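You operate a simulated robot arm through the tools that you are given. There is no shell and no other tool. Be economical: measure what you need, move in short steps, check, and stop when the job is done.

You run a simulated two-armed robot. Do the job below in one go: nothing can be reset, and whatever is moved stays where it is left.

JOB
Wipe up the spill on the dressing table top with the green cloth and put it back.

The check looks at the end state, three seconds after you hand in, the way a careful person would. Anything else that was tipped, shoved, dropped, spilled or broken makes it a failure. Flat cloth is picked up by pressing the open fingertips on it (5 to 10 N) and closing them slowly along it; thin cloth reads only 2 to 8 mm in the jaws.

ROBOT AND FRAMES
Two 7-joint arms with two-finger parallel grippers on one trunk, on a base that drives. Base frame: it is fixed to the floor where the robot stands at the start and does not move with it; the origin is under the middle of the robot, x ahead of it, y to its left, z up. Units: cm, rad, N and s.
The left shoulder is at the start at [7, 13.3, 110.1], the right one opposite. Payload 1.57 kg a hand.
The TCP of each hand is the grasp point between the finger pads, 3 cm short of the fingertips. In the tool frame z runs along the fingers and y along their closing line. Largest opening 8 cm; finger width 1.7, thickness 1.2; the body of the gripper, 4 by 8.2 cm, starts 8 cm behind the TCP.
Orientation is that of the tool frame in the base frame, as a unit quaternion [x, y, z, w]. With the fingers straight down and closing along the base's y, the tool's x points along the base's -x, its y along +y and its z along -z.

CONTROLS
- The arms move only by the tool servo_tool. It takes "left_commands", "right_commands" or both (then of equal length, played together; a hand with none holds still); each is a list of rows, each an object (a shift or turn left out is 0, a gripper value left out holds the last) with "translation": the shift along the tool's x, y, z in cm, a list of three; "angular": the turn, a rotation vector about the tool's x, y, z in rad, a list of three; "gripper": the finger opening in cm, from 0 to 8. In form: [{"translation": [tx, ty, tz], "angular": [rx, ry, rz], "gripper": gripper}, ...]. A call has 1 to 8 rows; each row shifts and turns the commanded pose from where the row before left it, along the tool's axes as they then stand. A row lasts 0.2 s, in which the tool goes at most 5 cm and 0.15 rad; a call with a longer step from one row to the next is refused whole, and so is a gripper value outside its range. Where a pose cannot be reached the arm comes as near as it can. A force on the tool above 40 N (or 10 N above the force at the start of the call, whichever is more), or a blocked arm, ends the call early, and 0.2 s more pass. Each finger travels about 15.3 cm/s and halts on what it meets, pressing with about 31 N; the grip force reading is that of the motor and also rises with nothing between the fingers. The clock runs only during rows and for 0.2 s after the last one: add rows that do not move to give the fingers time. It gives the time, the measured TCP pose, the force on the tool (base axes), the opening and the grip force at its end, in the units of the frame above (readings bear some noise).
- Cameras (640 x 400 px; columns grow to the right, rows downward): "scene" is now at [11.87, -2.78, 130.48]; the picture's right is [-0.37, -0.93, 0.00], its down [-0.75, 0.30, -0.58] and it looks along [0.54, -0.22, -0.81] (base axes); focal length 283 px, centre (320, 200). "left" rides on the left gripper at [7.2, 0.7, -12.2] in its tool frame; the picture's right is [-0.09, 1.00, 0.00], its down [-0.84, -0.08, -0.54] and it looks along [-0.54, -0.05, 0.84] (tool axes); focal length 238 px, centre (320, 200). "right" rides on the right gripper at [7.2, -0.7, -12.2] in its tool frame; the picture's right is [0.09, 1.00, 0.00], its down [-0.84, 0.08, -0.54] and it looks along [-0.54, 0.05, 0.84] (tool axes); focal length 238 px, centre (320, 200). There is no depth. A picture from a camera that has moved, and an enlarged one, comes with that camera's place and axes in the base frame and with its lens.
- grab_frame(camera): a new picture of that camera. The clock stands still meanwhile.
- slide_trunk(by): slides the trunk up (or, below 0, down) by that many cm; the arms and the scene camera ride with it, the base frame stays. It gives what a move gives, with no picture.
- roll_base(legs): drives the robot by 1 to 6 legs, each [ahead, left, turn to the left] in cm, cm and rad, along the robot's own axes; the way and the turn of a leg run together, so that a leg with both is an arc; at most 150 cm and 3.142 rad a leg. The arms and the cameras ride along, it lands a little off, and it stops where it bumps. It gives what a move gives.
- aim_head(pan, tilt): turns the head with the scene camera to pan (to the left, within 1.501 rad either way) and tilt (down, from -0.506 to 1.204), counted from straight ahead of the robot. It gives what a move gives.
- close_up(camera, box): a new picture of the part [left, top, right, bottom] of that camera's present view, enlarged. The clock stands still meanwhile.
- close_job(): hands the job in; it is judged then, once.

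Go step by step. Nothing tells you exact positions but the pictures and the camera data: compare them with the known pose of the tool, close in by small moves and look again before you grip or let go. The budget is 120 turns and 92 pictures, counting those below and the enlarged ones. Unless the task says otherwise, let go and move clear before handing in, and close with one line.

The tools are called after ">>>" by a JSON object that holds its "op" and its "data". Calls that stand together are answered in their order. servo_tool: Moves the arms, as the interface text tells. Its arguments: {"type":"object","properties":{"left_commands":{"type":"array","items":{"type":"object","properties":{"translation":{"type":"array","items":{"type":"number"}},"angular":{"type":"array","items":{"type":"number"}},"gripper":{"type":"number"}}}},"right_commands":{"type":"array","items":{"type":"object","properties":{"translation":{"type":"array","items":{"type":"number"}},"angular":{"type":"array","items":{"type":"number"}},"gripper":{"type":"number"}}}}},"required":[]} The other tools are called the same way: slide_trunk (by) slides the trunk up or down; roll_base (legs) drives the base; aim_head (pan, tilt) turns the head that bears the scene camera; grab_frame (camera) takes a picture; close_up (camera, box) takes an enlarged picture of a part of a camera's view; close_job () hands the job in.

At the start:

```text
clock: 0.0
left_position: [45.49, 2.8, 97.75]
left_ee_rot: [-0.001, 1.0, -0.001, 0.0]
left_contact_force: [0.2, 0.4, 0.2]
left_grip_width: 8.02
left_grip_force: 0.1
right_position: [33.95, -41.94, 100.35]
right_ee_rot: [0.0, 1.0, 0.0, 0.0]
right_contact_force: [-0.5, 0.8, 0.8]
right_grip_width: 7.97
right_grip_force: 0.1
trunk travel left (down, up): [-67.5, 26.5]
robot x, y, heading: [-0.13, 0.1, 0.003]
head pan, tilt: [-0.38, 0.948]
```

scene: 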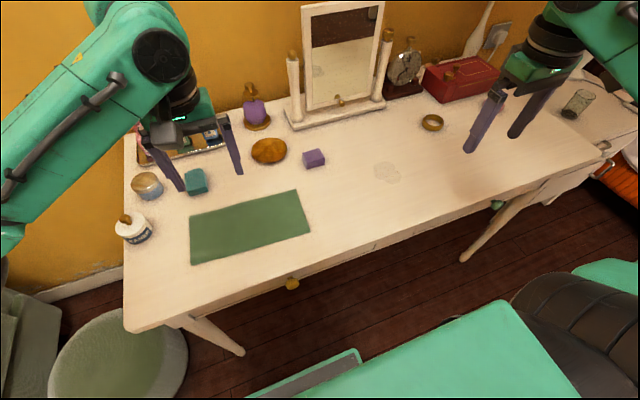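
right: 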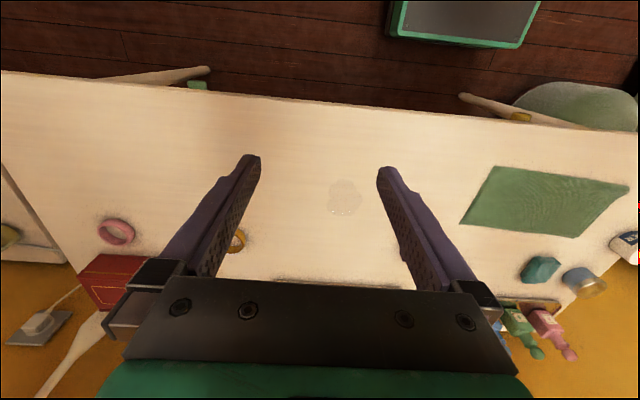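
left: 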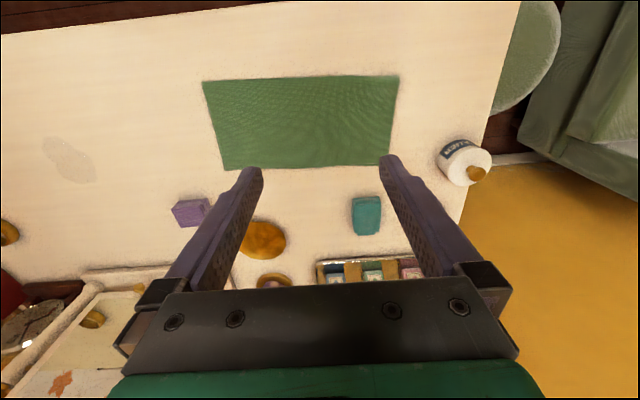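

The cloth lies around (51, 0), about 28 x 14 cm, and the spill is near (54, -40), at the edge of the right arm's reach. I'll check the floor on the right before driving sideways, and look more closely at the spill and cloth.

>>> {"op": "close_up", "data": {"camera": "scene", "box": [120, 100, 480, 325]}}

>>> {"op": "aim_head", "data": {"pan": -1.2, "tilt": 0.9}}

>>> {"op": "grab_frame", "data": {"camera": "scene"}}

```text
1.78 times, centred on (300, 212) of scene
camera zoom: at [11.87, -2.78, 130.48], right [-0.37, -0.93, 0.0], down [-0.75, 0.3, -0.58], along [0.54, -0.22, -0.81], focal length 503 px, centre (356, 178)
```

zoom: 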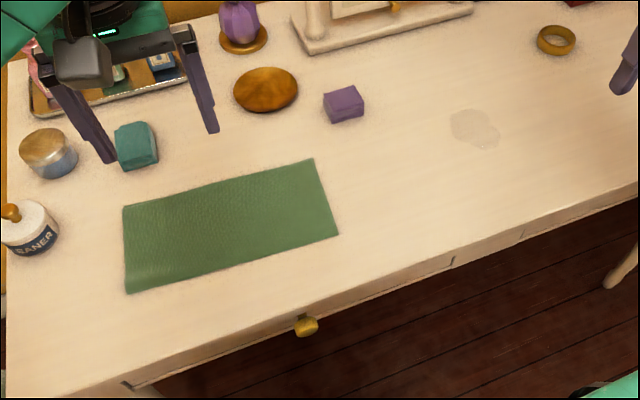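

```text
clock: 1.1
left_position: [45.54, 2.69, 97.64]
left_ee_rot: [0.001, 1.0, 0.0, 0.0]
left_contact_force: [-0.1, 0.0, -0.4]
left_grip_width: 8.0
left_grip_force: 0.0
right_position: [33.9, -41.92, 100.47]
right_ee_rot: [0.0, 1.0, 0.0, 0.0]
right_contact_force: [-0.5, -0.5, 0.4]
right_grip_width: 8.01
right_grip_force: 0.0
trunk travel left (down, up): [-67.5, 26.5]
robot x, y, heading: [-0.24, 0.11, 0.002]
head pan, tilt: [-1.201, 0.901]
```

```text
87 pictures are left
camera scene: at [7.85, -7.12, 130.83], right [-0.93, -0.36, 0.0], down [-0.28, 0.73, -0.62], along [0.22, -0.58, -0.78], focal length 283 px, centre (320, 200)
```

scene: 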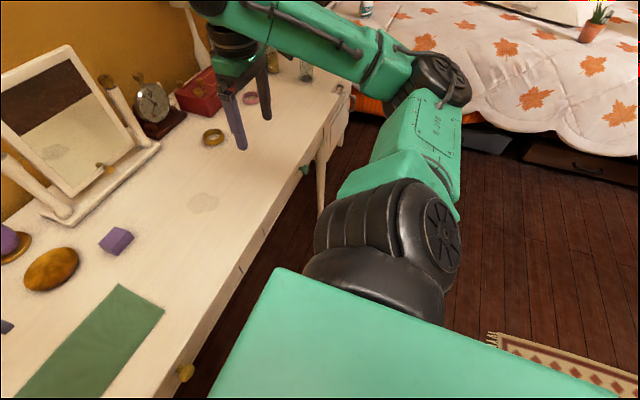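

The floor to the right is clear, and the spill is confirmed at about (53.5, -40). I'll drive 25 cm to the right so both hands can reach both places.

>>> {"op": "roll_base", "data": {"legs": [[0, -25, 0]]}}

>>> {"op": "aim_head", "data": {"pan": 0.0, "tilt": 0.9}}

>>> {"op": "grab_frame", "data": {"camera": "scene"}}

```text
clock: 3.0
left_position: [45.45, -22.18, 97.73]
left_ee_rot: [-0.001, 1.0, -0.001, -0.001]
left_contact_force: [0.8, 0.4, -0.6]
left_grip_width: 7.99
left_grip_force: 0.0
right_position: [33.91, -66.77, 100.37]
right_ee_rot: [-0.001, 1.0, 0.0, 0.0]
right_contact_force: [0.1, 0.1, -0.8]
right_grip_width: 8.01
right_grip_force: 0.1
trunk travel left (down, up): [-67.5, 26.5]
robot x, y, heading: [-0.21, -25.17, 0.001]
head pan, tilt: [-1.201, 0.901]
```

```text
clock: 4.4
left_position: [45.58, -22.16, 97.73]
left_ee_rot: [-0.001, 1.0, 0.0, 0.0]
left_contact_force: [0.2, -1.1, 0.4]
left_grip_width: 7.99
left_grip_force: 0.1
right_position: [34.04, -66.84, 100.5]
right_ee_rot: [-0.001, 1.0, 0.0, 0.0]
right_contact_force: [-0.2, -0.4, -0.6]
right_grip_width: 7.99
right_grip_force: 0.0
trunk travel left (down, up): [-67.5, 26.5]
robot x, y, heading: [-0.29, -24.94, -0.002]
head pan, tilt: [0.0, 0.901]
```

```text
86 pictures are left
camera scene: at [12.66, -25.02, 130.83], right [0.0, -1.0, 0.0], down [-0.78, 0.0, -0.62], along [0.62, 0.0, -0.78], focal length 283 px, centre (320, 200)
```

scene: 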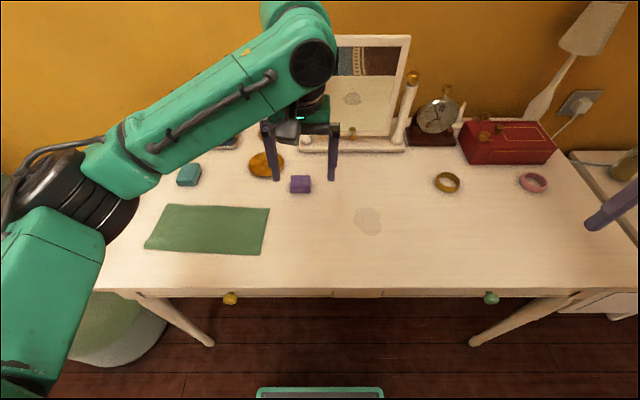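

In this cleaner view the cloth centre is about (51.3, 2.2), spanning y -11.5 to 16, and the spill covers x 49–58, y -33 to -41. I'll bring both hands above the cloth's short ends.

>>> {"op": "servo_tool", "data": {"left_commands": [{"translation": [-0.79, 4.46, 0], "gripper": 4}, {"translation": [-0.79, 4.46, 0]}, {"translation": [-0.79, 4.46, 0]}, {"translation": [-0.79, 4.46, 0]}, {"translation": [-0.79, 4.46, 0]}, {"translation": [-0.79, 4.46, 0]}, {"translation": [-0.79, 4.46, 0]}, {"translation": [-0.79, 4.46, 0]}], "right_commands": [{"translation": [-1.28, 4.41, 0], "gripper": 4}, {"translation": [-1.28, 4.41, 0]}, {"translation": [-1.28, 4.41, 0]}, {"translation": [-1.28, 4.41, 0]}, {"translation": [-1.28, 4.41, 0]}, {"translation": [-1.28, 4.41, 0]}, {"translation": [-1.28, 4.41, 0]}, {"translation": [-1.28, 4.41, 0]}]}}

>>> {"op": "servo_tool", "data": {"right_commands": [{"translation": [-1.28, 4.41, 0]}, {"translation": [-1.28, 4.41, 0]}, {"translation": [-1.28, 4.41, 0]}, {"translation": [-1.28, 4.41, 0]}, {"translation": [-1.28, 4.41, 0]}]}}

>>> {"op": "grab_frame", "data": {"camera": "right"}}

>>> {"op": "grab_frame", "data": {"camera": "left"}}

```text
clock: 6.2
left_position: [51.98, 13.69, 97.46]
left_ee_rot: [0.0, 1.0, -0.001, -0.003]
left_contact_force: [0.5, -0.1, 0.9]
left_grip_width: 3.99
left_grip_force: 0.1
right_position: [44.28, -31.72, 100.44]
right_ee_rot: [0.001, 1.0, 0.0, -0.001]
right_contact_force: [0.5, 0.1, -0.1]
right_grip_width: 3.99
right_grip_force: 0.0
trunk travel left (down, up): [-67.5, 26.5]
robot x, y, heading: [0.12, -25.38, -0.001]
head pan, tilt: [0.0, 0.901]
```

```text
clock: 7.4
left_position: [51.78, 13.43, 97.74]
left_ee_rot: [-0.001, 1.0, 0.0, 0.0]
left_contact_force: [0.5, -1.1, -0.5]
left_grip_width: 4.0
left_grip_force: 0.0
right_position: [41.81, -30.08, 99.48]
right_ee_rot: [0.0, 1.0, 0.001, 0.0]
right_contact_force: [0.4, -0.6, 0.0]
right_grip_width: 4.0
right_grip_force: 0.1
right hand out of reach, approached as far as the arm can: row 1, 2, 3, 4, 5
trunk travel left (down, up): [-67.5, 26.5]
robot x, y, heading: [0.2, -24.79, 0.001]
head pan, tilt: [0.0, 0.901]
```

```text
85 pictures are left
camera right: at [34.56, -30.68, 111.84], right [-0.09, 1.0, 0.0], down [0.84, 0.08, 0.54], along [0.54, 0.05, -0.84], focal length 238 px, centre (320, 200)
```

right: 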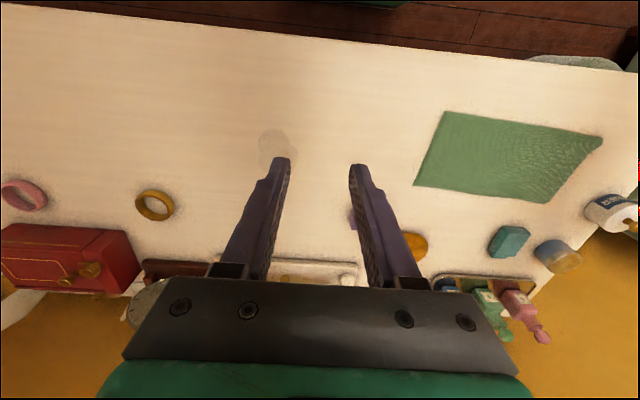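

```text
84 pictures are left
camera left: at [44.5, 14.09, 109.96], right [0.09, 1.0, 0.0], down [0.84, -0.08, 0.54], along [0.54, -0.05, -0.84], focal length 238 px, centre (320, 200)
```

left: 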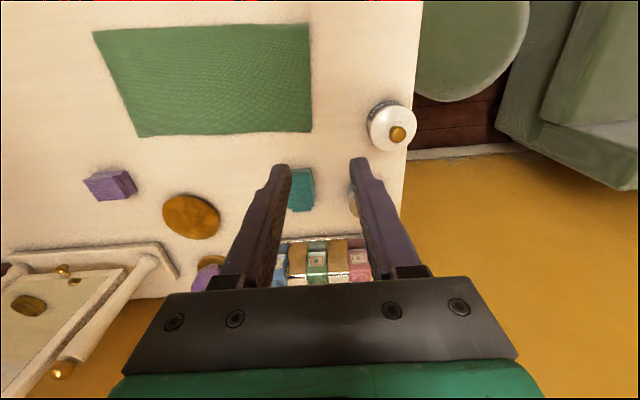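

The right hand can't cross that far inward from here. Instead I'll centre the base on the cloth, grip both ends there, and drag the cloth by driving the base sideways. First I'll set the hands to the right offsets.

>>> {"op": "servo_tool", "data": {"left_commands": [{"translation": [0, -3.4, 0]}, {"translation": [0, -3.4, 0]}, {"translation": [0, -3.4, 0]}, {"translation": [0, -3.4, 0]}, {"translation": [0, -3.4, 0]}, {"translation": [0, -3.4, 0]}, {"translation": [0, -3.4, 0]}, {"translation": [0, -3.2, 0]}], "right_commands": [{"translation": [0, -3, 0]}, {"translation": [0, -3, 0]}, {"translation": [0, -3, 0]}, {"translation": [0, -3, 0]}, {"translation": [0, -3, 0]}, {"translation": [0, -3, 0]}, {"translation": [0, -3, 0]}, {"translation": [0, -3, 0]}]}}

```text
clock: 9.2
left_position: [51.89, -13.97, 97.64]
left_ee_rot: [0.0, 1.0, 0.001, 0.0]
left_contact_force: [-0.2, 0.6, -0.2]
left_grip_width: 4.02
left_grip_force: 0.1
right_position: [41.66, -54.23, 99.59]
right_ee_rot: [-0.001, 1.0, 0.001, 0.0]
right_contact_force: [-0.3, -0.2, 0.9]
right_grip_width: 3.98
right_grip_force: 0.1
trunk travel left (down, up): [-67.5, 26.5]
robot x, y, heading: [0.22, -24.65, 0.002]
head pan, tilt: [0.0, 0.901]
```

The command resets to where the hand actually got to, which is useful to know. Now I'll drive left to centre on the cloth.

>>> {"op": "roll_base", "data": {"legs": [[0, 27, 0]]}}

>>> {"op": "servo_tool", "data": {"right_commands": [{"translation": [-1.2, 2.2, 2]}, {"translation": [-1.2, 2.2, 2]}, {"translation": [-1.2, 2.2, 2]}, {"translation": [-1.2, 2.2, 2]}, {"translation": [-1.2, 2.2, 2]}, {"translation": [-1.2, 2.2, 2]}, {"translation": [-1.2, 2.2, 2]}, {"translation": [-0.6, 2.2, 2]}], "left_commands": [{"translation": [0, 0, 2]}, {"translation": [0, 0, 2]}, {"translation": [0, 0, 2]}, {"translation": [0, 0, 2]}, {"translation": [0, 0, 2]}, {"translation": [0, 0, 2]}, {"translation": [0, 0, 2]}, {"translation": [0, 0, 0]}]}}

>>> {"op": "grab_frame", "data": {"camera": "scene"}}

>>> {"op": "grab_frame", "data": {"camera": "left"}}

>>> {"op": "grab_frame", "data": {"camera": "right"}}

```text
clock: 11.1
left_position: [51.75, 12.85, 97.86]
left_ee_rot: [-0.001, 1.0, 0.001, 0.0]
left_contact_force: [-0.4, -1.0, -0.4]
left_grip_width: 4.01
left_grip_force: 0.1
right_position: [41.61, -27.44, 99.68]
right_ee_rot: [0.0, 1.0, 0.001, 0.0]
right_contact_force: [-0.2, 0.1, 0.6]
right_grip_width: 4.01
right_grip_force: 0.1
trunk travel left (down, up): [-67.5, 26.5]
robot x, y, heading: [0.07, 1.91, -0.003]
head pan, tilt: [0.0, 0.901]
```

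```text
clock: 12.9
left_position: [51.64, 12.95, 83.88]
left_ee_rot: [0.0, 1.0, -0.001, 0.0]
left_contact_force: [-0.7, -0.6, 0.2]
left_grip_width: 4.02
left_grip_force: 0.1
right_position: [48.45, -11.66, 84.89]
right_ee_rot: [0.0, 1.0, 0.001, 0.001]
right_contact_force: [-0.3, 0.7, 0.3]
right_grip_width: 3.99
right_grip_force: 0.0
right hand out of reach, approached as far as the arm can: row 7, 8
trunk travel left (down, up): [-67.5, 26.5]
robot x, y, heading: [0.13, 1.92, 0.001]
head pan, tilt: [0.0, 0.901]
```

```text
83 pictures are left
camera scene: at [12.54, 1.78, 130.85], right [0.0, -1.0, 0.0], down [-0.78, 0.0, -0.62], along [0.62, 0.0, -0.78], focal length 283 px, centre (320, 200)
```

scene: 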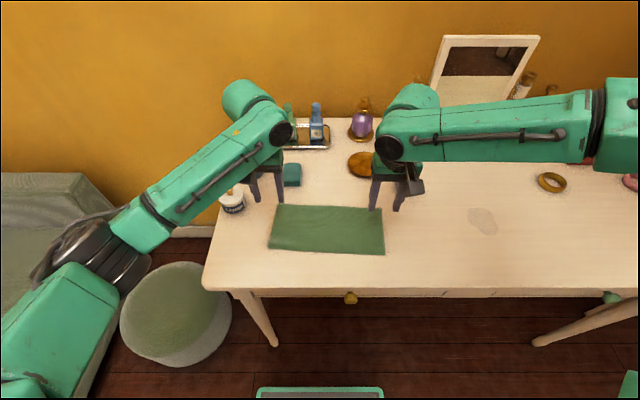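

```text
82 pictures are left
camera left: at [44.44, 13.64, 96.04], right [0.09, 1.0, 0.0], down [0.84, -0.08, 0.54], along [0.54, -0.05, -0.84], focal length 238 px, centre (320, 200)
```

left: 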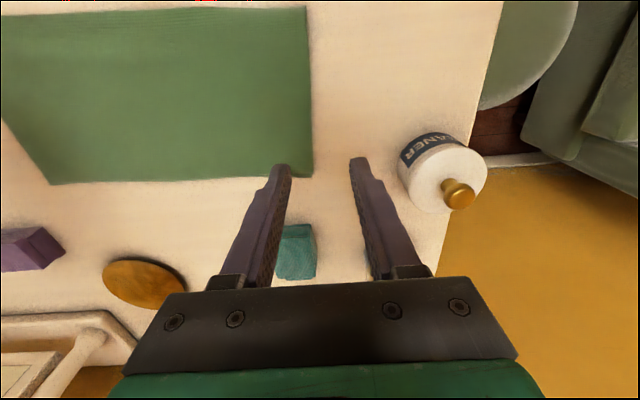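

```text
81 pictures are left
camera right: at [41.16, -12.25, 97.16], right [-0.09, 1.0, 0.0], down [0.84, 0.08, 0.54], along [0.54, 0.05, -0.84], focal length 238 px, centre (320, 200)
```

right: 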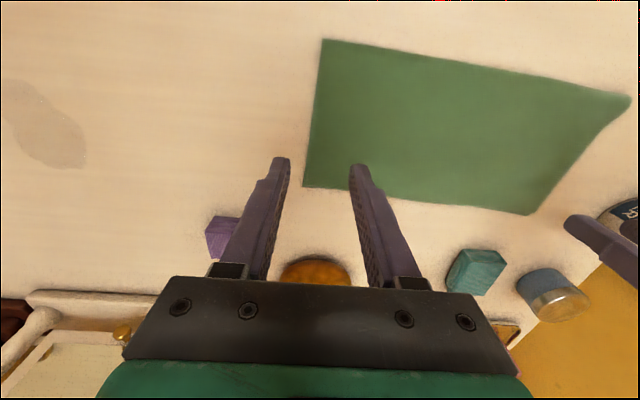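

Comparing views from different places gives a table top nearer z ≈ 76 than 71. That puts the cloth at x 41–54.5, y -12.5 to 12.4, and the spill at about (49.5, -36). I'll position the hands over the two ends and lower to just above the cloth.

>>> {"op": "servo_tool", "data": {"left_commands": [{"translation": [1.1, -1.25, 0], "gripper": 3.6}, {"translation": [1.1, -1.25, 0]}, {"translation": [1.1, -1.25, 0]}, {"translation": [0, 0, 1]}, {"translation": [0, 0, 1]}, {"translation": [0, 0, 1]}], "right_commands": [{"translation": [0.45, 0.83, 0], "gripper": 3.6}, {"translation": [0.45, 0.83, 0]}, {"translation": [0.45, 0.84, 0]}, {"translation": [0, 0, 1.4]}, {"translation": [0, 0, 1.4]}, {"translation": [0, 0, 1.4]}]}}

>>> {"op": "grab_frame", "data": {"camera": "left"}}

>>> {"op": "grab_frame", "data": {"camera": "right"}}

>>> {"op": "close_up", "data": {"camera": "scene", "box": [220, 130, 460, 280]}}

```text
clock: 14.3
left_position: [48.61, 9.32, 80.76]
left_ee_rot: [0.0, 1.0, 0.0, -0.001]
left_contact_force: [-0.9, 0.0, -0.3]
left_grip_width: 3.6
left_grip_force: 0.1
right_position: [45.51, -10.79, 81.71]
right_ee_rot: [0.001, 1.0, 0.001, 0.001]
right_contact_force: [-0.8, 0.6, 0.2]
right_grip_width: 3.6
right_grip_force: 0.0
right hand out of reach, approached as far as the arm can: row 2, 4, 5, 6
trunk travel left (down, up): [-67.5, 26.5]
robot x, y, heading: [-0.06, 1.89, 0.004]
head pan, tilt: [0.0, 0.901]
```

```text
80 pictures are left
camera left: at [41.31, 9.86, 93.0], right [0.09, 1.0, 0.0], down [0.84, -0.08, 0.54], along [0.54, -0.05, -0.84], focal length 238 px, centre (320, 200)
```

left: 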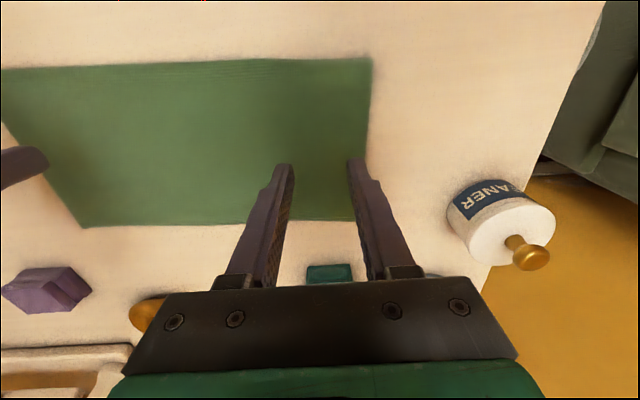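

```text
79 pictures are left
camera right: at [38.32, -11.49, 93.95], right [-0.09, 1.0, 0.0], down [0.84, 0.08, 0.54], along [0.54, 0.05, -0.84], focal length 238 px, centre (320, 200)
```

right: 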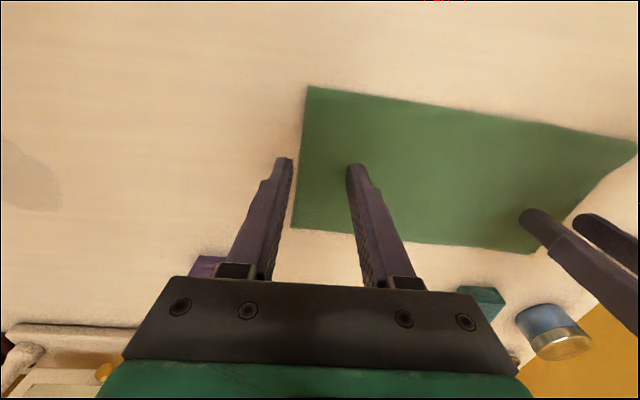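

```text
2.67 times, centred on (340, 205) of scene
camera zoom: at [12.67, 1.74, 130.83], right [0.0, -1.0, 0.0], down [-0.78, 0.0, -0.62], along [0.62, 0.0, -0.78], focal length 754 px, centre (267, 187)
```

zoom: 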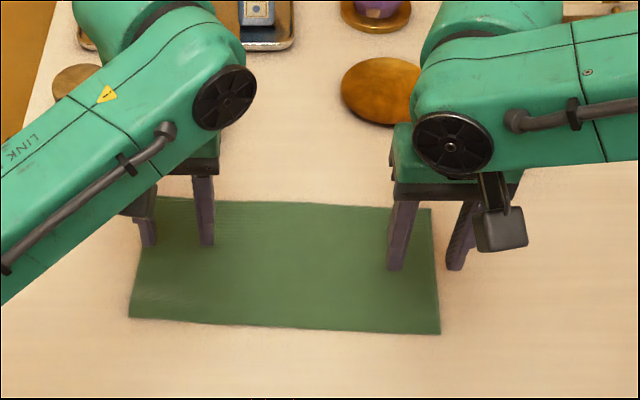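

The left hand is well placed, but the right is stopped about 1.5 cm short of its spot at the inner edge of its reach. I'll shift the base 4 cm left and reposition both hands.

>>> {"op": "roll_base", "data": {"legs": [[0, 4, 0]]}}

>>> {"op": "servo_tool", "data": {"left_commands": [{"translation": [0, -1.0, 0]}, {"translation": [0, -1.0, 0]}, {"translation": [0, -1.0, 0]}, {"translation": [0, -1.0, 0]}], "right_commands": [{"translation": [-0.4, -0.6, 0]}, {"translation": [-0.4, -0.6, 0]}, {"translation": [-0.4, -0.6, 0]}, {"translation": [-0.4, -0.6, 1.0]}]}}

```text
clock: 15.2
left_position: [48.67, 13.16, 80.82]
left_ee_rot: [0.0, 1.0, 0.001, 0.0]
left_contact_force: [0.0, 0.1, 0.1]
left_grip_width: 3.61
left_grip_force: 0.0
right_position: [45.59, -7.0, 81.64]
right_ee_rot: [0.001, 1.0, 0.002, 0.001]
right_contact_force: [0.3, -0.5, -0.1]
right_grip_width: 3.61
right_grip_force: 0.1
trunk travel left (down, up): [-67.5, 26.5]
robot x, y, heading: [-0.16, 5.85, -0.003]
head pan, tilt: [0.0, 0.901]
```

```text
clock: 16.1
left_position: [48.66, 9.18, 80.69]
left_ee_rot: [0.0, 1.0, 0.001, 0.0]
left_contact_force: [0.2, 0.0, -0.6]
left_grip_width: 3.58
left_grip_force: 0.1
right_position: [47.06, -9.24, 80.64]
right_ee_rot: [0.001, 1.0, 0.002, 0.002]
right_contact_force: [-0.4, -0.1, -0.3]
right_grip_width: 3.59
right_grip_force: 0.0
trunk travel left (down, up): [-67.5, 26.5]
robot x, y, heading: [-0.02, 5.57, 0.001]
head pan, tilt: [0.0, 0.901]
```

Both hands are now at their grip points with no reach warning. I'll lower until the fingertips touch.

>>> {"op": "servo_tool", "data": {"left_commands": [{"translation": [0, 0, 0.4]}, {"translation": [0, 0, 0.4]}, {"translation": [0, 0, 0.3]}], "right_commands": [{"translation": [0, 0, 0.4]}, {"translation": [0, 0, 0.4]}, {"translation": [0, 0, 0.3]}]}}

>>> {"op": "grab_frame", "data": {"camera": "left"}}

>>> {"op": "grab_frame", "data": {"camera": "right"}}

```text
clock: 16.9
left_position: [48.44, 9.3, 79.7]
left_ee_rot: [0.0, 1.0, 0.0, 0.0]
left_contact_force: [-0.3, 0.4, -0.9]
left_grip_width: 3.62
left_grip_force: 0.1
right_position: [46.78, -9.54, 79.94]
right_ee_rot: [0.0, 1.0, 0.002, 0.0]
right_contact_force: [0.2, 0.6, 0.3]
right_grip_width: 3.6
right_grip_force: 0.1
right hand out of reach, approached as far as the arm can: row 2
trunk travel left (down, up): [-67.5, 26.5]
robot x, y, heading: [-0.22, 5.81, -0.002]
head pan, tilt: [0.0, 0.901]
```

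```text
77 pictures are left
camera left: at [41.28, 9.87, 91.93], right [0.09, 1.0, 0.0], down [0.84, -0.08, 0.54], along [0.54, -0.05, -0.84], focal length 238 px, centre (320, 200)
```

left: 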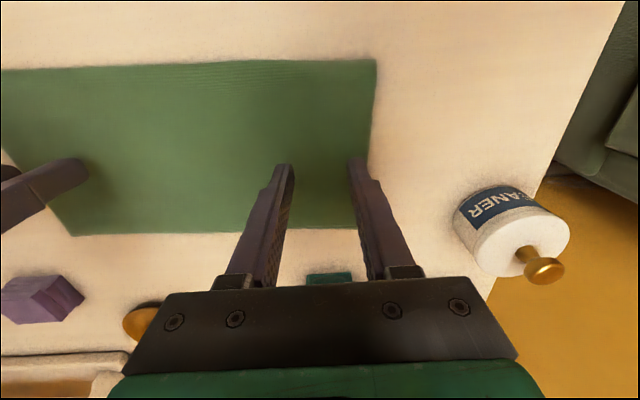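

```text
76 pictures are left
camera right: at [39.5, -10.23, 92.14], right [-0.09, 1.0, 0.0], down [0.84, 0.08, 0.54], along [0.54, 0.05, -0.84], focal length 238 px, centre (320, 200)
```

right: 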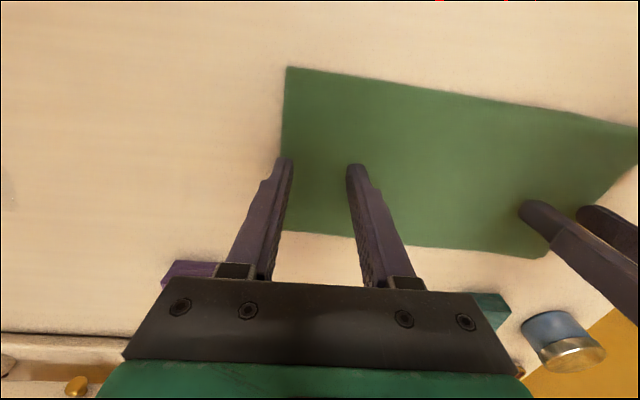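

The right hand is stopping short again as it descends. I'll raise both slightly and shift the base another 5 cm left to give the right arm more room.

>>> {"op": "servo_tool", "data": {"left_commands": [{"translation": [0, -2, -0.8]}, {"translation": [0, -2, 0]}], "right_commands": [{"translation": [0, -2, -0.8]}, {"translation": [0, -2.6, 0]}]}}

>>> {"op": "roll_base", "data": {"legs": [[0, 5, 0]]}}

>>> {"op": "servo_tool", "data": {"left_commands": [{"translation": [0, -0.8, 0.5]}, {"translation": [0, 0, 0.4]}, {"translation": [0, 0, 0.4]}, {"translation": [0, 0, 0.2]}], "right_commands": [{"translation": [-0.3, -0.3, 0.5]}, {"translation": [0, 0, 0.4]}, {"translation": [0, 0, 0.4]}, {"translation": [0, 0, 0.3]}]}}

```text
clock: 17.6
left_position: [48.55, 5.22, 80.6]
left_ee_rot: [-0.001, 1.0, 0.0, -0.001]
left_contact_force: [-0.8, -0.6, 0.6]
left_grip_width: 3.57
left_grip_force: 0.1
right_position: [46.82, -14.11, 80.51]
right_ee_rot: [0.0, 1.0, 0.002, 0.001]
right_contact_force: [1.0, 0.7, 0.5]
right_grip_width: 3.6
right_grip_force: 0.0
trunk travel left (down, up): [-67.5, 26.5]
robot x, y, heading: [0.25, 6.14, -0.004]
head pan, tilt: [0.0, 0.901]
```

```text
clock: 18.5
left_position: [48.46, 10.08, 80.45]
left_ee_rot: [0.002, 1.0, 0.0, 0.001]
left_contact_force: [-0.8, 0.0, 0.3]
left_grip_width: 3.6
left_grip_force: 0.0
right_position: [46.93, -9.37, 80.55]
right_ee_rot: [0.001, 1.0, 0.001, 0.002]
right_contact_force: [1.1, 0.2, 0.6]
right_grip_width: 3.62
right_grip_force: 0.1
trunk travel left (down, up): [-67.5, 26.5]
robot x, y, heading: [-0.13, 10.92, -0.0]
head pan, tilt: [0.0, 0.901]
```

```text
clock: 19.5
left_position: [48.39, 9.29, 79.14]
left_ee_rot: [0.0, 1.0, -0.001, 0.001]
left_contact_force: [0.3, -0.8, 7.9]
left_grip_width: 3.54
left_grip_force: 0.0
right_position: [47.19, -9.43, 79.2]
right_ee_rot: [0.001, 1.0, 0.0, 0.004]
right_contact_force: [0.8, 0.2, 12.6]
right_grip_width: 3.61
right_grip_force: 0.1
trunk travel left (down, up): [-67.5, 26.5]
robot x, y, heading: [-0.16, 10.69, 0.006]
head pan, tilt: [0.0, 0.901]
```

Both fingertips are pressing on the cloth (8 and 12 N), so the top is at about z 76.2. I'll close slowly.

>>> {"op": "servo_tool", "data": {"left_commands": [{"gripper": 3.2}, {"gripper": 2.8}, {"gripper": 2.4}, {"gripper": 2.0}, {"gripper": 1.6}, {"gripper": 1.2}, {"gripper": 0.8}, {"gripper": 0.4}], "right_commands": [{"gripper": 3.2, "translation": [0, 0, -0.03]}, {"gripper": 2.8}, {"gripper": 2.4}, {"gripper": 2.0}, {"gripper": 1.6}, {"gripper": 1.2}, {"gripper": 0.8}, {"gripper": 0.4}]}}

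>>> {"op": "servo_tool", "data": {"left_commands": [{"gripper": 0.0}, {"gripper": 0}, {"gripper": 0}], "right_commands": [{"gripper": 0.0}, {"gripper": 0}, {"gripper": 0}]}}

>>> {"op": "grab_frame", "data": {"camera": "left"}}

>>> {"op": "grab_frame", "data": {"camera": "right"}}

```text
clock: 21.3
left_position: [48.2, 9.29, 79.25]
left_ee_rot: [0.001, 1.0, -0.001, 0.002]
left_contact_force: [-0.6, -7.7, 12.0]
left_grip_width: 0.62
left_grip_force: 1.8
right_position: [46.87, -9.56, 79.18]
right_ee_rot: [-0.001, 1.0, 0.001, 0.002]
right_contact_force: [0.7, 3.3, 11.5]
right_grip_width: 0.51
right_grip_force: 6.3
trunk travel left (down, up): [-67.5, 26.5]
robot x, y, heading: [0.13, 10.62, -0.003]
head pan, tilt: [0.0, 0.901]
```

```text
clock: 22.1
left_position: [48.26, 9.26, 79.22]
left_ee_rot: [0.001, 1.0, -0.002, 0.003]
left_contact_force: [0.1, -14.0, 12.2]
left_grip_width: 0.19
left_grip_force: 23.5
right_position: [46.95, -9.41, 79.26]
right_ee_rot: [0.0, 1.0, 0.002, 0.003]
right_contact_force: [0.5, 14.3, 10.1]
right_grip_width: 0.24
right_grip_force: 24.1
trunk travel left (down, up): [-67.5, 26.5]
robot x, y, heading: [-0.35, 10.69, 0.002]
head pan, tilt: [0.0, 0.901]
```

```text
75 pictures are left
camera left: at [41.0, 9.97, 91.42], right [0.09, 1.0, 0.0], down [0.83, -0.08, 0.54], along [0.54, -0.05, -0.84], focal length 238 px, centre (320, 200)
```

left: 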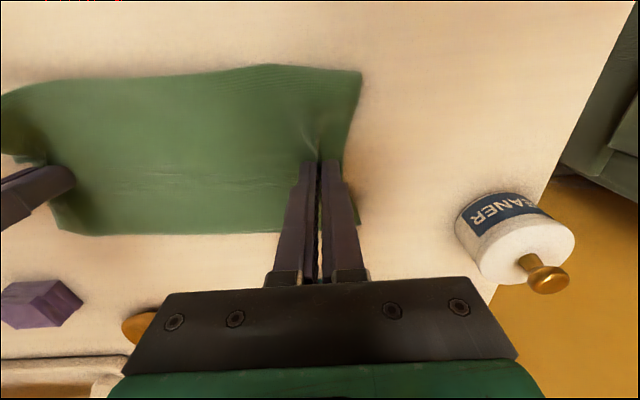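

```text
74 pictures are left
camera right: at [39.7, -10.05, 91.43], right [-0.09, 1.0, 0.0], down [0.83, 0.08, 0.55], along [0.54, 0.05, -0.84], focal length 238 px, centre (320, 200)
```

right: 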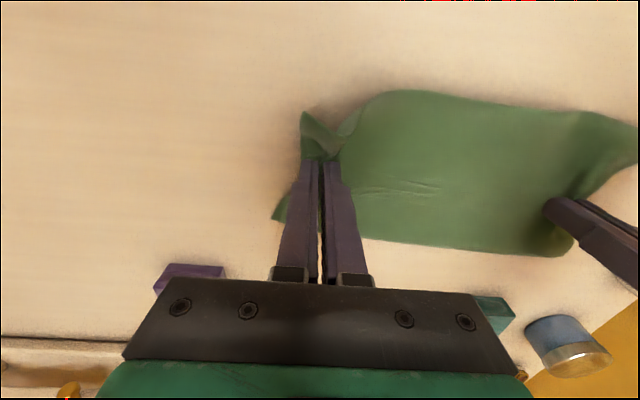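

Both ends are gripped, with 2 mm in the jaws, but the hands are pulling against each other a little. I'll ease the tension and drive right to bring the cloth across the spill.

>>> {"op": "servo_tool", "data": {"left_commands": [{"translation": [0, -0.25, -0.06]}, {"translation": [0, 0, 0]}], "right_commands": [{"translation": [0, 0.25, -0.06]}, {"translation": [0, 0, 0]}]}}

>>> {"op": "roll_base", "data": {"legs": [[0, -18, 0]]}}

>>> {"op": "grab_frame", "data": {"camera": "scene"}}

```text
clock: 22.7
left_position: [48.33, 9.05, 79.32]
left_ee_rot: [-0.001, 1.0, 0.0, 0.002]
left_contact_force: [-2.1, -6.7, 13.2]
left_grip_width: 0.21
left_grip_force: 23.7
right_position: [47.06, -9.32, 79.21]
right_ee_rot: [0.001, 1.0, 0.0, 0.001]
right_contact_force: [0.3, 6.4, 7.5]
right_grip_width: 0.19
right_grip_force: 23.7
trunk travel left (down, up): [-67.5, 26.5]
robot x, y, heading: [0.05, 10.83, -0.001]
head pan, tilt: [0.0, 0.901]
```

```text
clock: 24.2
left_position: [48.26, -9.21, 79.26]
left_ee_rot: [0.003, 1.0, 0.0, 0.002]
left_contact_force: [0.6, -6.5, 10.5]
left_grip_width: 0.2
left_grip_force: 23.8
right_position: [46.72, -27.54, 79.26]
right_ee_rot: [0.002, 1.0, 0.002, 0.002]
right_contact_force: [0.1, 6.7, 9.8]
right_grip_width: 0.2
right_grip_force: 23.3
trunk travel left (down, up): [-67.5, 26.5]
robot x, y, heading: [0.33, -7.22, -0.007]
head pan, tilt: [0.0, 0.901]
```

```text
73 pictures are left
camera scene: at [12.26, -7.5, 130.87], right [-0.01, -1.0, 0.0], down [-0.78, 0.0, -0.62], along [0.62, 0.0, -0.78], focal length 283 px, centre (320, 200)
```

scene: 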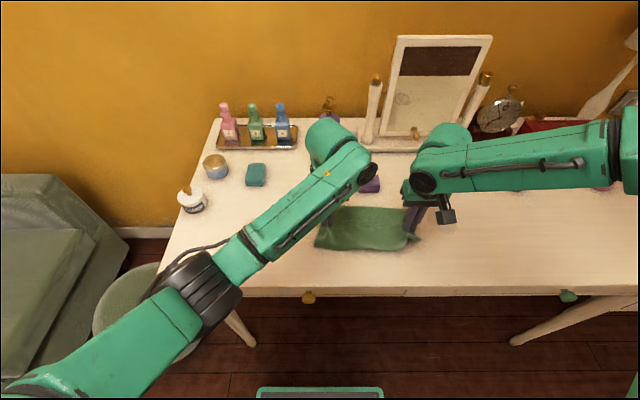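

The cloth slides well and is clear of the purple block. I'll carry on over the spill.

>>> {"op": "roll_base", "data": {"legs": [[0, -18, 0]]}}

>>> {"op": "grab_frame", "data": {"camera": "right"}}

>>> {"op": "grab_frame", "data": {"camera": "scene"}}

```text
clock: 25.7
left_position: [48.28, -27.54, 79.09]
left_ee_rot: [0.004, 1.0, 0.0, 0.002]
left_contact_force: [0.3, -5.1, 9.8]
left_grip_width: 0.2
left_grip_force: 23.7
right_position: [46.78, -45.86, 79.19]
right_ee_rot: [0.004, 1.0, 0.002, 0.002]
right_contact_force: [0.6, 4.3, 10.3]
right_grip_width: 0.21
right_grip_force: 23.6
trunk travel left (down, up): [-67.5, 26.5]
robot x, y, heading: [-0.02, -25.64, -0.005]
head pan, tilt: [0.0, 0.901]
```

```text
72 pictures are left
camera right: at [39.49, -46.49, 91.44], right [-0.08, 1.0, 0.0], down [0.83, 0.07, 0.55], along [0.54, 0.05, -0.84], focal length 238 px, centre (320, 200)
```

right: 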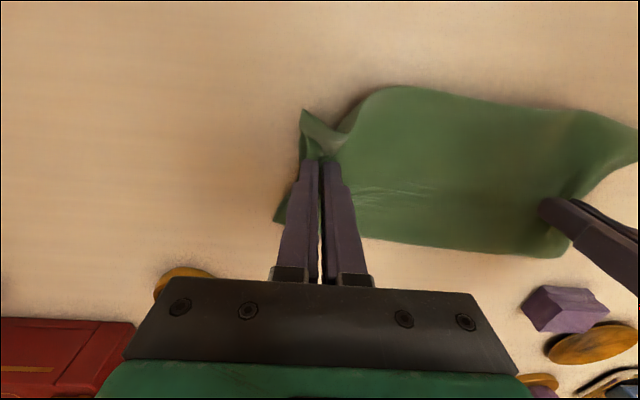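

```text
71 pictures are left
camera scene: at [12.2, -25.78, 130.87], right [-0.01, -1.0, 0.0], down [-0.78, 0.01, -0.62], along [0.62, 0.0, -0.78], focal length 283 px, centre (320, 200)
```

scene: 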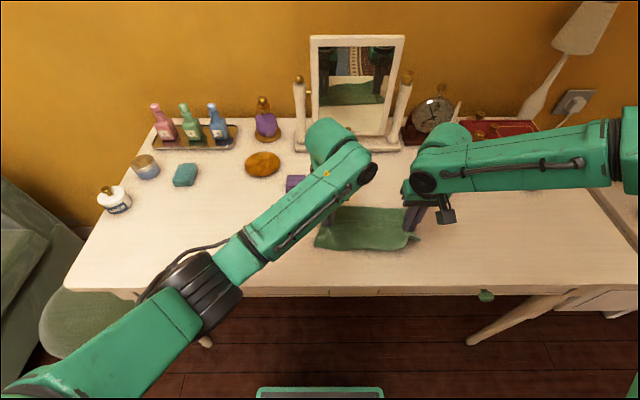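

The cloth now covers the spill. I'll scrub fore and aft with both hands, then further right and back with the base.

>>> {"op": "servo_tool", "data": {"left_commands": [{"translation": [-1, 0, 0]}, {"translation": [-1, 0, 0]}, {"translation": [1, 0, 0]}, {"translation": [1, 0, 0]}, {"translation": [1, 0, 0]}, {"translation": [1, 0, 0]}, {"translation": [-1, 0, 0]}, {"translation": [-1, 0, 0]}], "right_commands": [{"translation": [-1, 0, 0]}, {"translation": [-1, 0, 0]}, {"translation": [1, 0, 0]}, {"translation": [1, 0, 0]}, {"translation": [1, 0, 0]}, {"translation": [1, 0, 0]}, {"translation": [-1, 0, 0]}, {"translation": [-1, 0, 0]}]}}

>>> {"op": "roll_base", "data": {"legs": [[0, -9, 0], [0, 9, 0], [0, -9, 0]]}}

>>> {"op": "grab_frame", "data": {"camera": "right"}}

>>> {"op": "grab_frame", "data": {"camera": "left"}}

```text
clock: 27.5
left_position: [48.18, -27.51, 79.38]
left_ee_rot: [0.004, 1.0, -0.001, 0.002]
left_contact_force: [-0.5, -6.6, 4.7]
left_grip_width: 0.19
left_grip_force: 23.6
right_position: [46.84, -45.93, 79.29]
right_ee_rot: [0.004, 1.0, 0.002, 0.002]
right_contact_force: [-1.3, 7.5, 6.5]
right_grip_width: 0.2
right_grip_force: 23.8
trunk travel left (down, up): [-67.5, 26.5]
robot x, y, heading: [-0.15, -25.76, -0.011]
head pan, tilt: [0.0, 0.901]
```

```text
clock: 30.0
left_position: [48.28, -36.98, 79.21]
left_ee_rot: [0.004, 1.0, 0.0, 0.0]
left_contact_force: [-0.6, -6.6, 1.5]
left_grip_width: 0.21
left_grip_force: 24.0
right_position: [46.83, -55.21, 79.1]
right_ee_rot: [0.004, 1.0, 0.003, 0.003]
right_contact_force: [0.6, 8.3, 10.6]
right_grip_width: 0.23
right_grip_force: 23.5
trunk travel left (down, up): [-67.5, 26.5]
robot x, y, heading: [-0.09, -34.84, -0.008]
head pan, tilt: [0.0, 0.901]
```

```text
70 pictures are left
camera right: at [39.53, -55.77, 91.44], right [-0.08, 1.0, 0.0], down [0.83, 0.07, 0.55], along [0.54, 0.05, -0.84], focal length 238 px, centre (320, 200)
```

right: 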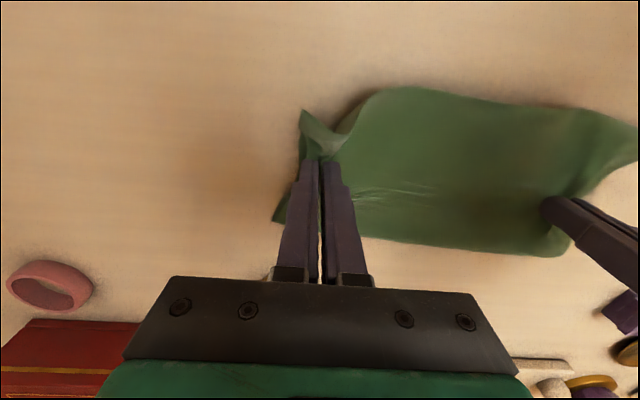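

```text
69 pictures are left
camera left: at [40.95, -36.13, 91.47], right [0.1, 0.99, 0.0], down [0.83, -0.08, 0.54], along [0.54, -0.06, -0.84], focal length 238 px, centre (320, 200)
```

left: 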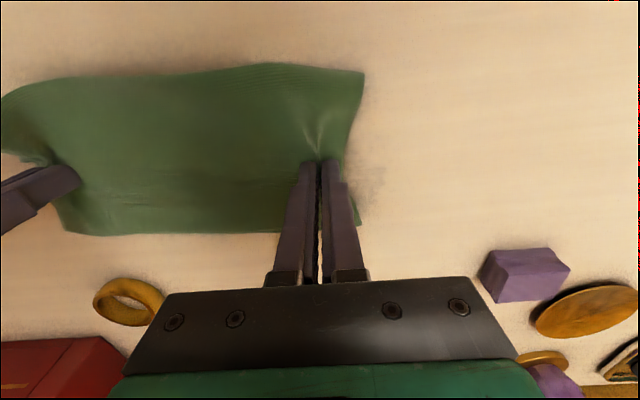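

A faint mark shows just left of the cloth edge, so I'll zoom in on it.

>>> {"op": "close_up", "data": {"camera": "left", "box": [320, 120, 480, 220]}}

```text
4.00 times, centred on (400, 170) of left
camera zoom: at [40.95, -36.13, 91.47], right [0.1, 0.99, 0.0], down [0.83, -0.08, 0.54], along [0.54, -0.06, -0.84], focal length 953 px, centre (0, 320)
```

zoom: 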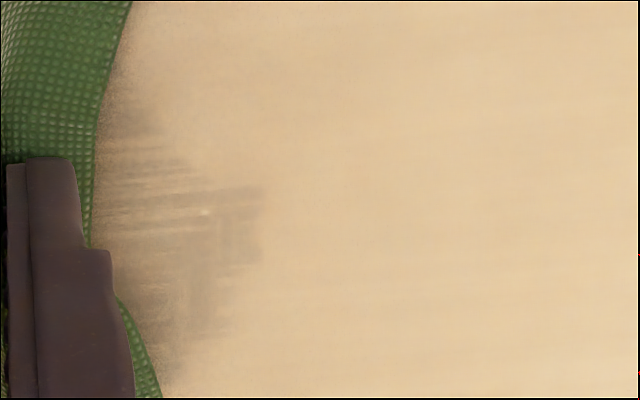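

The stain is fading in streaks. I'll move the cloth a little further right to uncover the whole spot and see what's left.

>>> {"op": "roll_base", "data": {"legs": [[0, -8, 0]]}}

>>> {"op": "grab_frame", "data": {"camera": "left"}}

>>> {"op": "close_up", "data": {"camera": "left", "box": [300, 80, 540, 230]}}

```text
clock: 31.1
left_position: [48.2, -44.73, 79.26]
left_ee_rot: [0.004, 1.0, 0.0, 0.001]
left_contact_force: [-0.7, -4.0, 1.7]
left_grip_width: 0.22
left_grip_force: 23.9
right_position: [46.81, -63.02, 79.13]
right_ee_rot: [0.004, 1.0, 0.003, 0.003]
right_contact_force: [0.1, 7.5, 7.8]
right_grip_width: 0.2
right_grip_force: 22.9
trunk travel left (down, up): [-67.5, 26.5]
robot x, y, heading: [-0.21, -42.71, -0.01]
head pan, tilt: [0.0, 0.901]
```

```text
67 pictures are left
camera left: at [40.91, -44.11, 91.47], right [0.1, 0.99, 0.0], down [0.83, -0.08, 0.54], along [0.54, -0.06, -0.84], focal length 238 px, centre (320, 200)
```

left: 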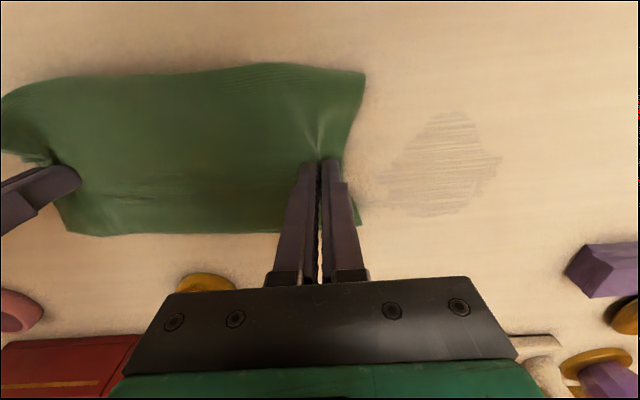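

```text
2.67 times, centred on (420, 155) of left
camera zoom: at [40.91, -44.11, 91.47], right [0.1, 0.99, 0.0], down [0.83, -0.08, 0.54], along [0.54, -0.06, -0.84], focal length 636 px, centre (53, 320)
```

zoom: 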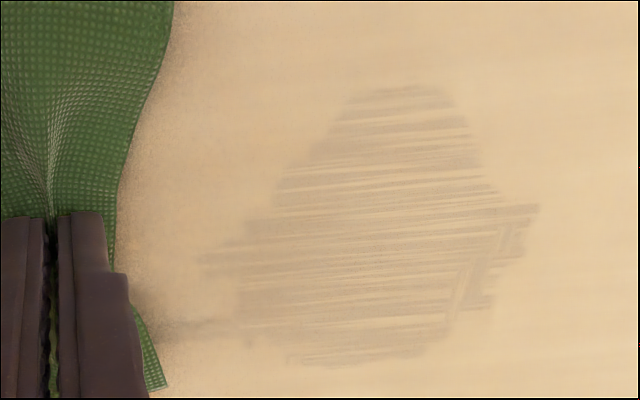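

It's wiping off in streaks, so it needs more passes at shifted offsets. I'll go back over the spot and scrub with both arms in x and y.

>>> {"op": "roll_base", "data": {"legs": [[0.5, 15, 0], [0.5, -10, 0], [-0.7, 10, 0], [-0.7, -10, 0], [0.2, 9, 0], [0.2, 0, 0]]}}

>>> {"op": "servo_tool", "data": {"left_commands": [{"translation": [-1.5, 0.3, 0]}, {"translation": [-1.5, 0.3, 0]}, {"translation": [2, 0.3, 0]}, {"translation": [2, 0.3, 0]}, {"translation": [2, 0.3, 0]}, {"translation": [-2, -0.5, 0]}, {"translation": [-2, -0.5, 0]}, {"translation": [-2, -0.5, 0]}], "right_commands": [{"translation": [-1.5, 0.3, 0]}, {"translation": [-1.5, 0.3, 0]}, {"translation": [2, 0.3, 0]}, {"translation": [2, 0.3, 0]}, {"translation": [2, 0.3, 0]}, {"translation": [-2, -0.5, 0]}, {"translation": [-2, -0.5, 0]}, {"translation": [-2, -0.5, 0]}]}}

>>> {"op": "servo_tool", "data": {"left_commands": [{"translation": [2, -0.3, 0]}, {"translation": [2, -0.3, 0]}, {"translation": [2, -0.3, 0]}, {"translation": [-2, -0.3, 0]}, {"translation": [-2, -0.3, 0]}, {"translation": [-2, -0.3, 0]}, {"translation": [1.5, 1, 0]}, {"translation": [1.5, 1, 0]}], "right_commands": [{"translation": [2, -0.3, 0]}, {"translation": [2, -0.3, 0]}, {"translation": [2, -0.3, 0]}, {"translation": [-2, -0.3, 0]}, {"translation": [-2, -0.3, 0]}, {"translation": [-2, -0.3, 0]}, {"translation": [1.5, 1, 0]}, {"translation": [1.5, 1, 0]}]}}

>>> {"op": "roll_base", "data": {"legs": [[0, -16, 0]]}}

>>> {"op": "grab_frame", "data": {"camera": "left"}}

>>> {"op": "close_up", "data": {"camera": "left", "box": [300, 80, 540, 230]}}

```text
clock: 35.7
left_position: [48.22, -30.53, 79.24]
left_ee_rot: [0.004, 1.0, -0.001, 0.001]
left_contact_force: [-0.5, -4.7, 1.6]
left_grip_width: 0.22
left_grip_force: 23.6
right_position: [46.97, -48.92, 79.15]
right_ee_rot: [0.004, 1.0, 0.003, 0.003]
right_contact_force: [-0.5, 4.3, 7.4]
right_grip_width: 0.2
right_grip_force: 23.7
trunk travel left (down, up): [-67.5, 26.5]
robot x, y, heading: [0.1, -28.48, -0.007]
head pan, tilt: [0.0, 0.901]
```

```text
clock: 37.5
left_position: [51.48, -30.69, 79.25]
left_ee_rot: [0.004, 1.0, 0.0, 0.001]
left_contact_force: [-2.3, -12.3, 5.8]
left_grip_width: 0.23
left_grip_force: 23.5
right_position: [49.32, -49.19, 79.74]
right_ee_rot: [0.004, 1.0, 0.004, 0.002]
right_contact_force: [1.1, 12.6, 0.1]
right_grip_width: 0.21
right_grip_force: 23.9
right hand out of reach, approached as far as the arm can: row 2
trunk travel left (down, up): [-67.5, 26.5]
robot x, y, heading: [-0.07, -28.44, -0.014]
head pan, tilt: [0.0, 0.901]
```

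```text
clock: 38.5
left_position: [47.11, -30.31, 79.16]
left_ee_rot: [0.003, 1.0, 0.011, 0.011]
left_contact_force: [-6.6, -28.1, 14.7]
left_grip_width: 0.26
left_grip_force: 23.7
right_position: [44.47, -49.41, 79.87]
right_ee_rot: [0.0, 1.0, 0.013, 0.008]
right_contact_force: [3.3, 26.9, -0.7]
right_grip_width: 0.29
right_grip_force: 24.4
trunk travel left (down, up): [-67.5, 26.5]
robot x, y, heading: [-0.0, -28.79, -0.009]
head pan, tilt: [0.0, 0.901]
stopped in row 4 (left hand): the force on the tool passed its limit (the readings are from after the stop); the commanded pose is now the measured one
```

```text
clock: 39.9
left_position: [46.86, -46.25, 79.24]
left_ee_rot: [0.002, 1.0, 0.013, 0.01]
left_contact_force: [-3.3, -28.0, 17.3]
left_grip_width: 0.26
left_grip_force: 23.5
right_position: [44.32, -65.55, 79.85]
right_ee_rot: [0.001, 1.0, 0.013, 0.008]
right_contact_force: [3.9, 31.2, -0.5]
right_grip_width: 0.51
right_grip_force: 25.3
trunk travel left (down, up): [-67.5, 26.5]
robot x, y, heading: [-0.28, -44.4, -0.011]
head pan, tilt: [0.0, 0.901]
```

```text
65 pictures are left
camera left: at [39.33, -45.88, 91.29], right [0.09, 1.0, 0.03], down [0.83, -0.09, 0.56], along [0.56, -0.03, -0.83], focal length 238 px, centre (320, 200)
```

left: 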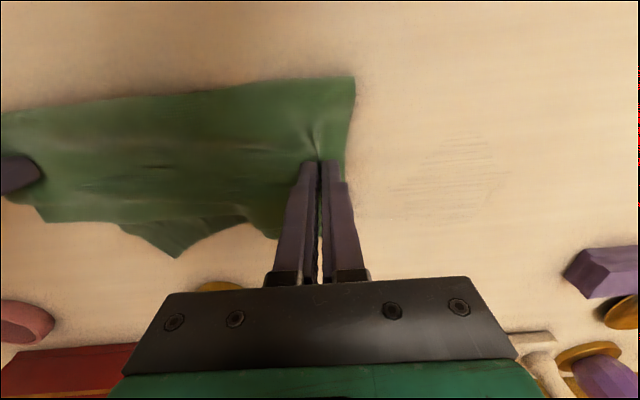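

```text
2.67 times, centred on (420, 155) of left
camera zoom: at [39.33, -45.88, 91.29], right [0.09, 1.0, 0.03], down [0.83, -0.09, 0.56], along [0.56, -0.03, -0.83], focal length 636 px, centre (53, 320)
```

zoom: 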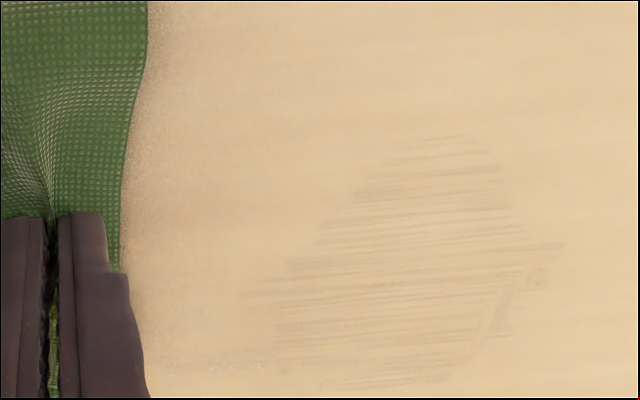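

It's much fainter now, but the right hand ended slightly high with the cloth tight. I'll slacken it, lower the right hand and make more passes with small x shifts.

>>> {"op": "servo_tool", "data": {"left_commands": [{"translation": [0, -0.4, 0]}, {"translation": [0, -0.3, 0]}, {"translation": [0, 0, 0]}], "right_commands": [{"translation": [-0.4, 0.3, 0.3]}, {"translation": [-0.4, 0.3, 0.3]}, {"translation": [0, 0, 0]}]}}

>>> {"op": "roll_base", "data": {"legs": [[1.2, 15, 0], [0.4, -11, 0], [0.4, 11, 0], [0.4, -11, 0], [-0.3, 11, 0], [-0.3, -11, 0]]}}

>>> {"op": "roll_base", "data": {"legs": [[-0.3, 11, 0], [-0.3, -11, 0], [-0.3, 11, 0], [-0.3, -11, 0], [-0.3, 11, 0], [-0.3, -16, 0]]}}

>>> {"op": "grab_frame", "data": {"camera": "left"}}

>>> {"op": "close_up", "data": {"camera": "left", "box": [300, 80, 540, 230]}}

```text
clock: 40.5
left_position: [47.33, -46.03, 79.26]
left_ee_rot: [-0.001, 1.0, 0.018, 0.018]
left_contact_force: [-3.9, -16.9, 18.8]
left_grip_width: 0.22
left_grip_force: 23.8
right_position: [45.07, -64.72, 79.4]
right_ee_rot: [-0.001, 1.0, 0.015, 0.011]
right_contact_force: [1.0, 13.5, 2.2]
right_grip_width: 0.2
right_grip_force: 23.5
trunk travel left (down, up): [-67.5, 26.5]
robot x, y, heading: [-0.18, -44.47, -0.005]
head pan, tilt: [0.0, 0.901]
stopped in row 3 (left hand): the force on the tool passed its limit (the readings are from after the stop); the commanded pose is now the measured one
```

```text
clock: 45.8
left_position: [48.91, -41.82, 79.2]
left_ee_rot: [-0.003, 1.0, 0.021, 0.018]
left_contact_force: [-0.5, -18.5, 21.1]
left_grip_width: 0.21
left_grip_force: 23.7
right_position: [46.85, -60.43, 79.37]
right_ee_rot: [0.001, 1.0, 0.015, 0.009]
right_contact_force: [1.5, 21.5, 2.5]
right_grip_width: 0.2
right_grip_force: 24.0
trunk travel left (down, up): [-67.5, 26.5]
robot x, y, heading: [1.58, -40.09, -0.011]
head pan, tilt: [0.0, 0.901]
```

```text
clock: 51.2
left_position: [47.38, -46.56, 79.2]
left_ee_rot: [-0.002, 1.0, 0.021, 0.018]
left_contact_force: [-1.5, -16.8, 13.4]
left_grip_width: 0.2
left_grip_force: 23.4
right_position: [45.09, -65.28, 79.31]
right_ee_rot: [0.001, 1.0, 0.016, 0.01]
right_contact_force: [2.0, 18.8, 4.2]
right_grip_width: 0.22
right_grip_force: 24.5
trunk travel left (down, up): [-67.5, 26.5]
robot x, y, heading: [-0.17, -45.18, -0.011]
head pan, tilt: [0.0, 0.901]
```

```text
63 pictures are left
camera left: at [39.65, -46.48, 91.2], right [0.09, 1.0, 0.04], down [0.82, -0.1, 0.57], along [0.57, -0.01, -0.82], focal length 238 px, centre (320, 200)
```

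left: 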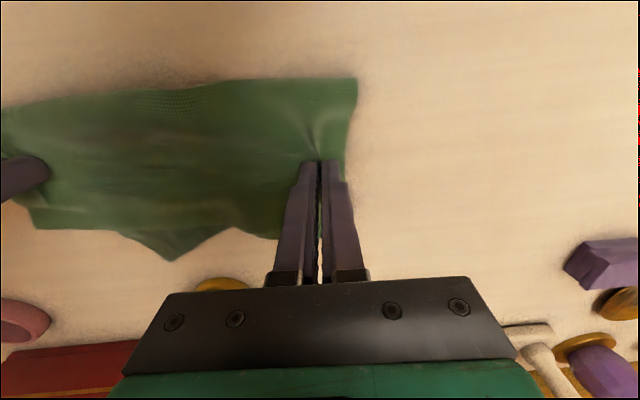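

```text
2.67 times, centred on (420, 155) of left
camera zoom: at [39.65, -46.48, 91.2], right [0.09, 1.0, 0.04], down [0.82, -0.1, 0.57], along [0.57, -0.01, -0.82], focal length 636 px, centre (53, 320)
```

zoom: 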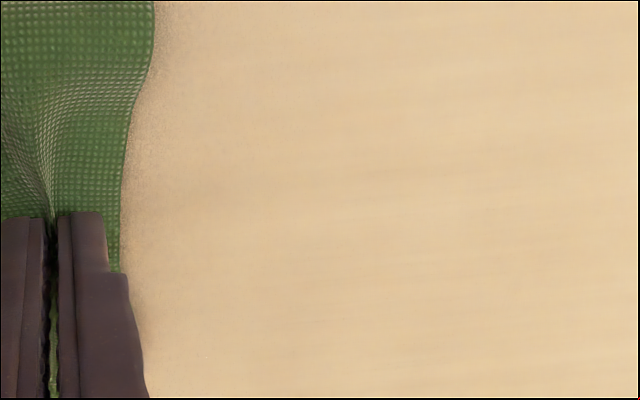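

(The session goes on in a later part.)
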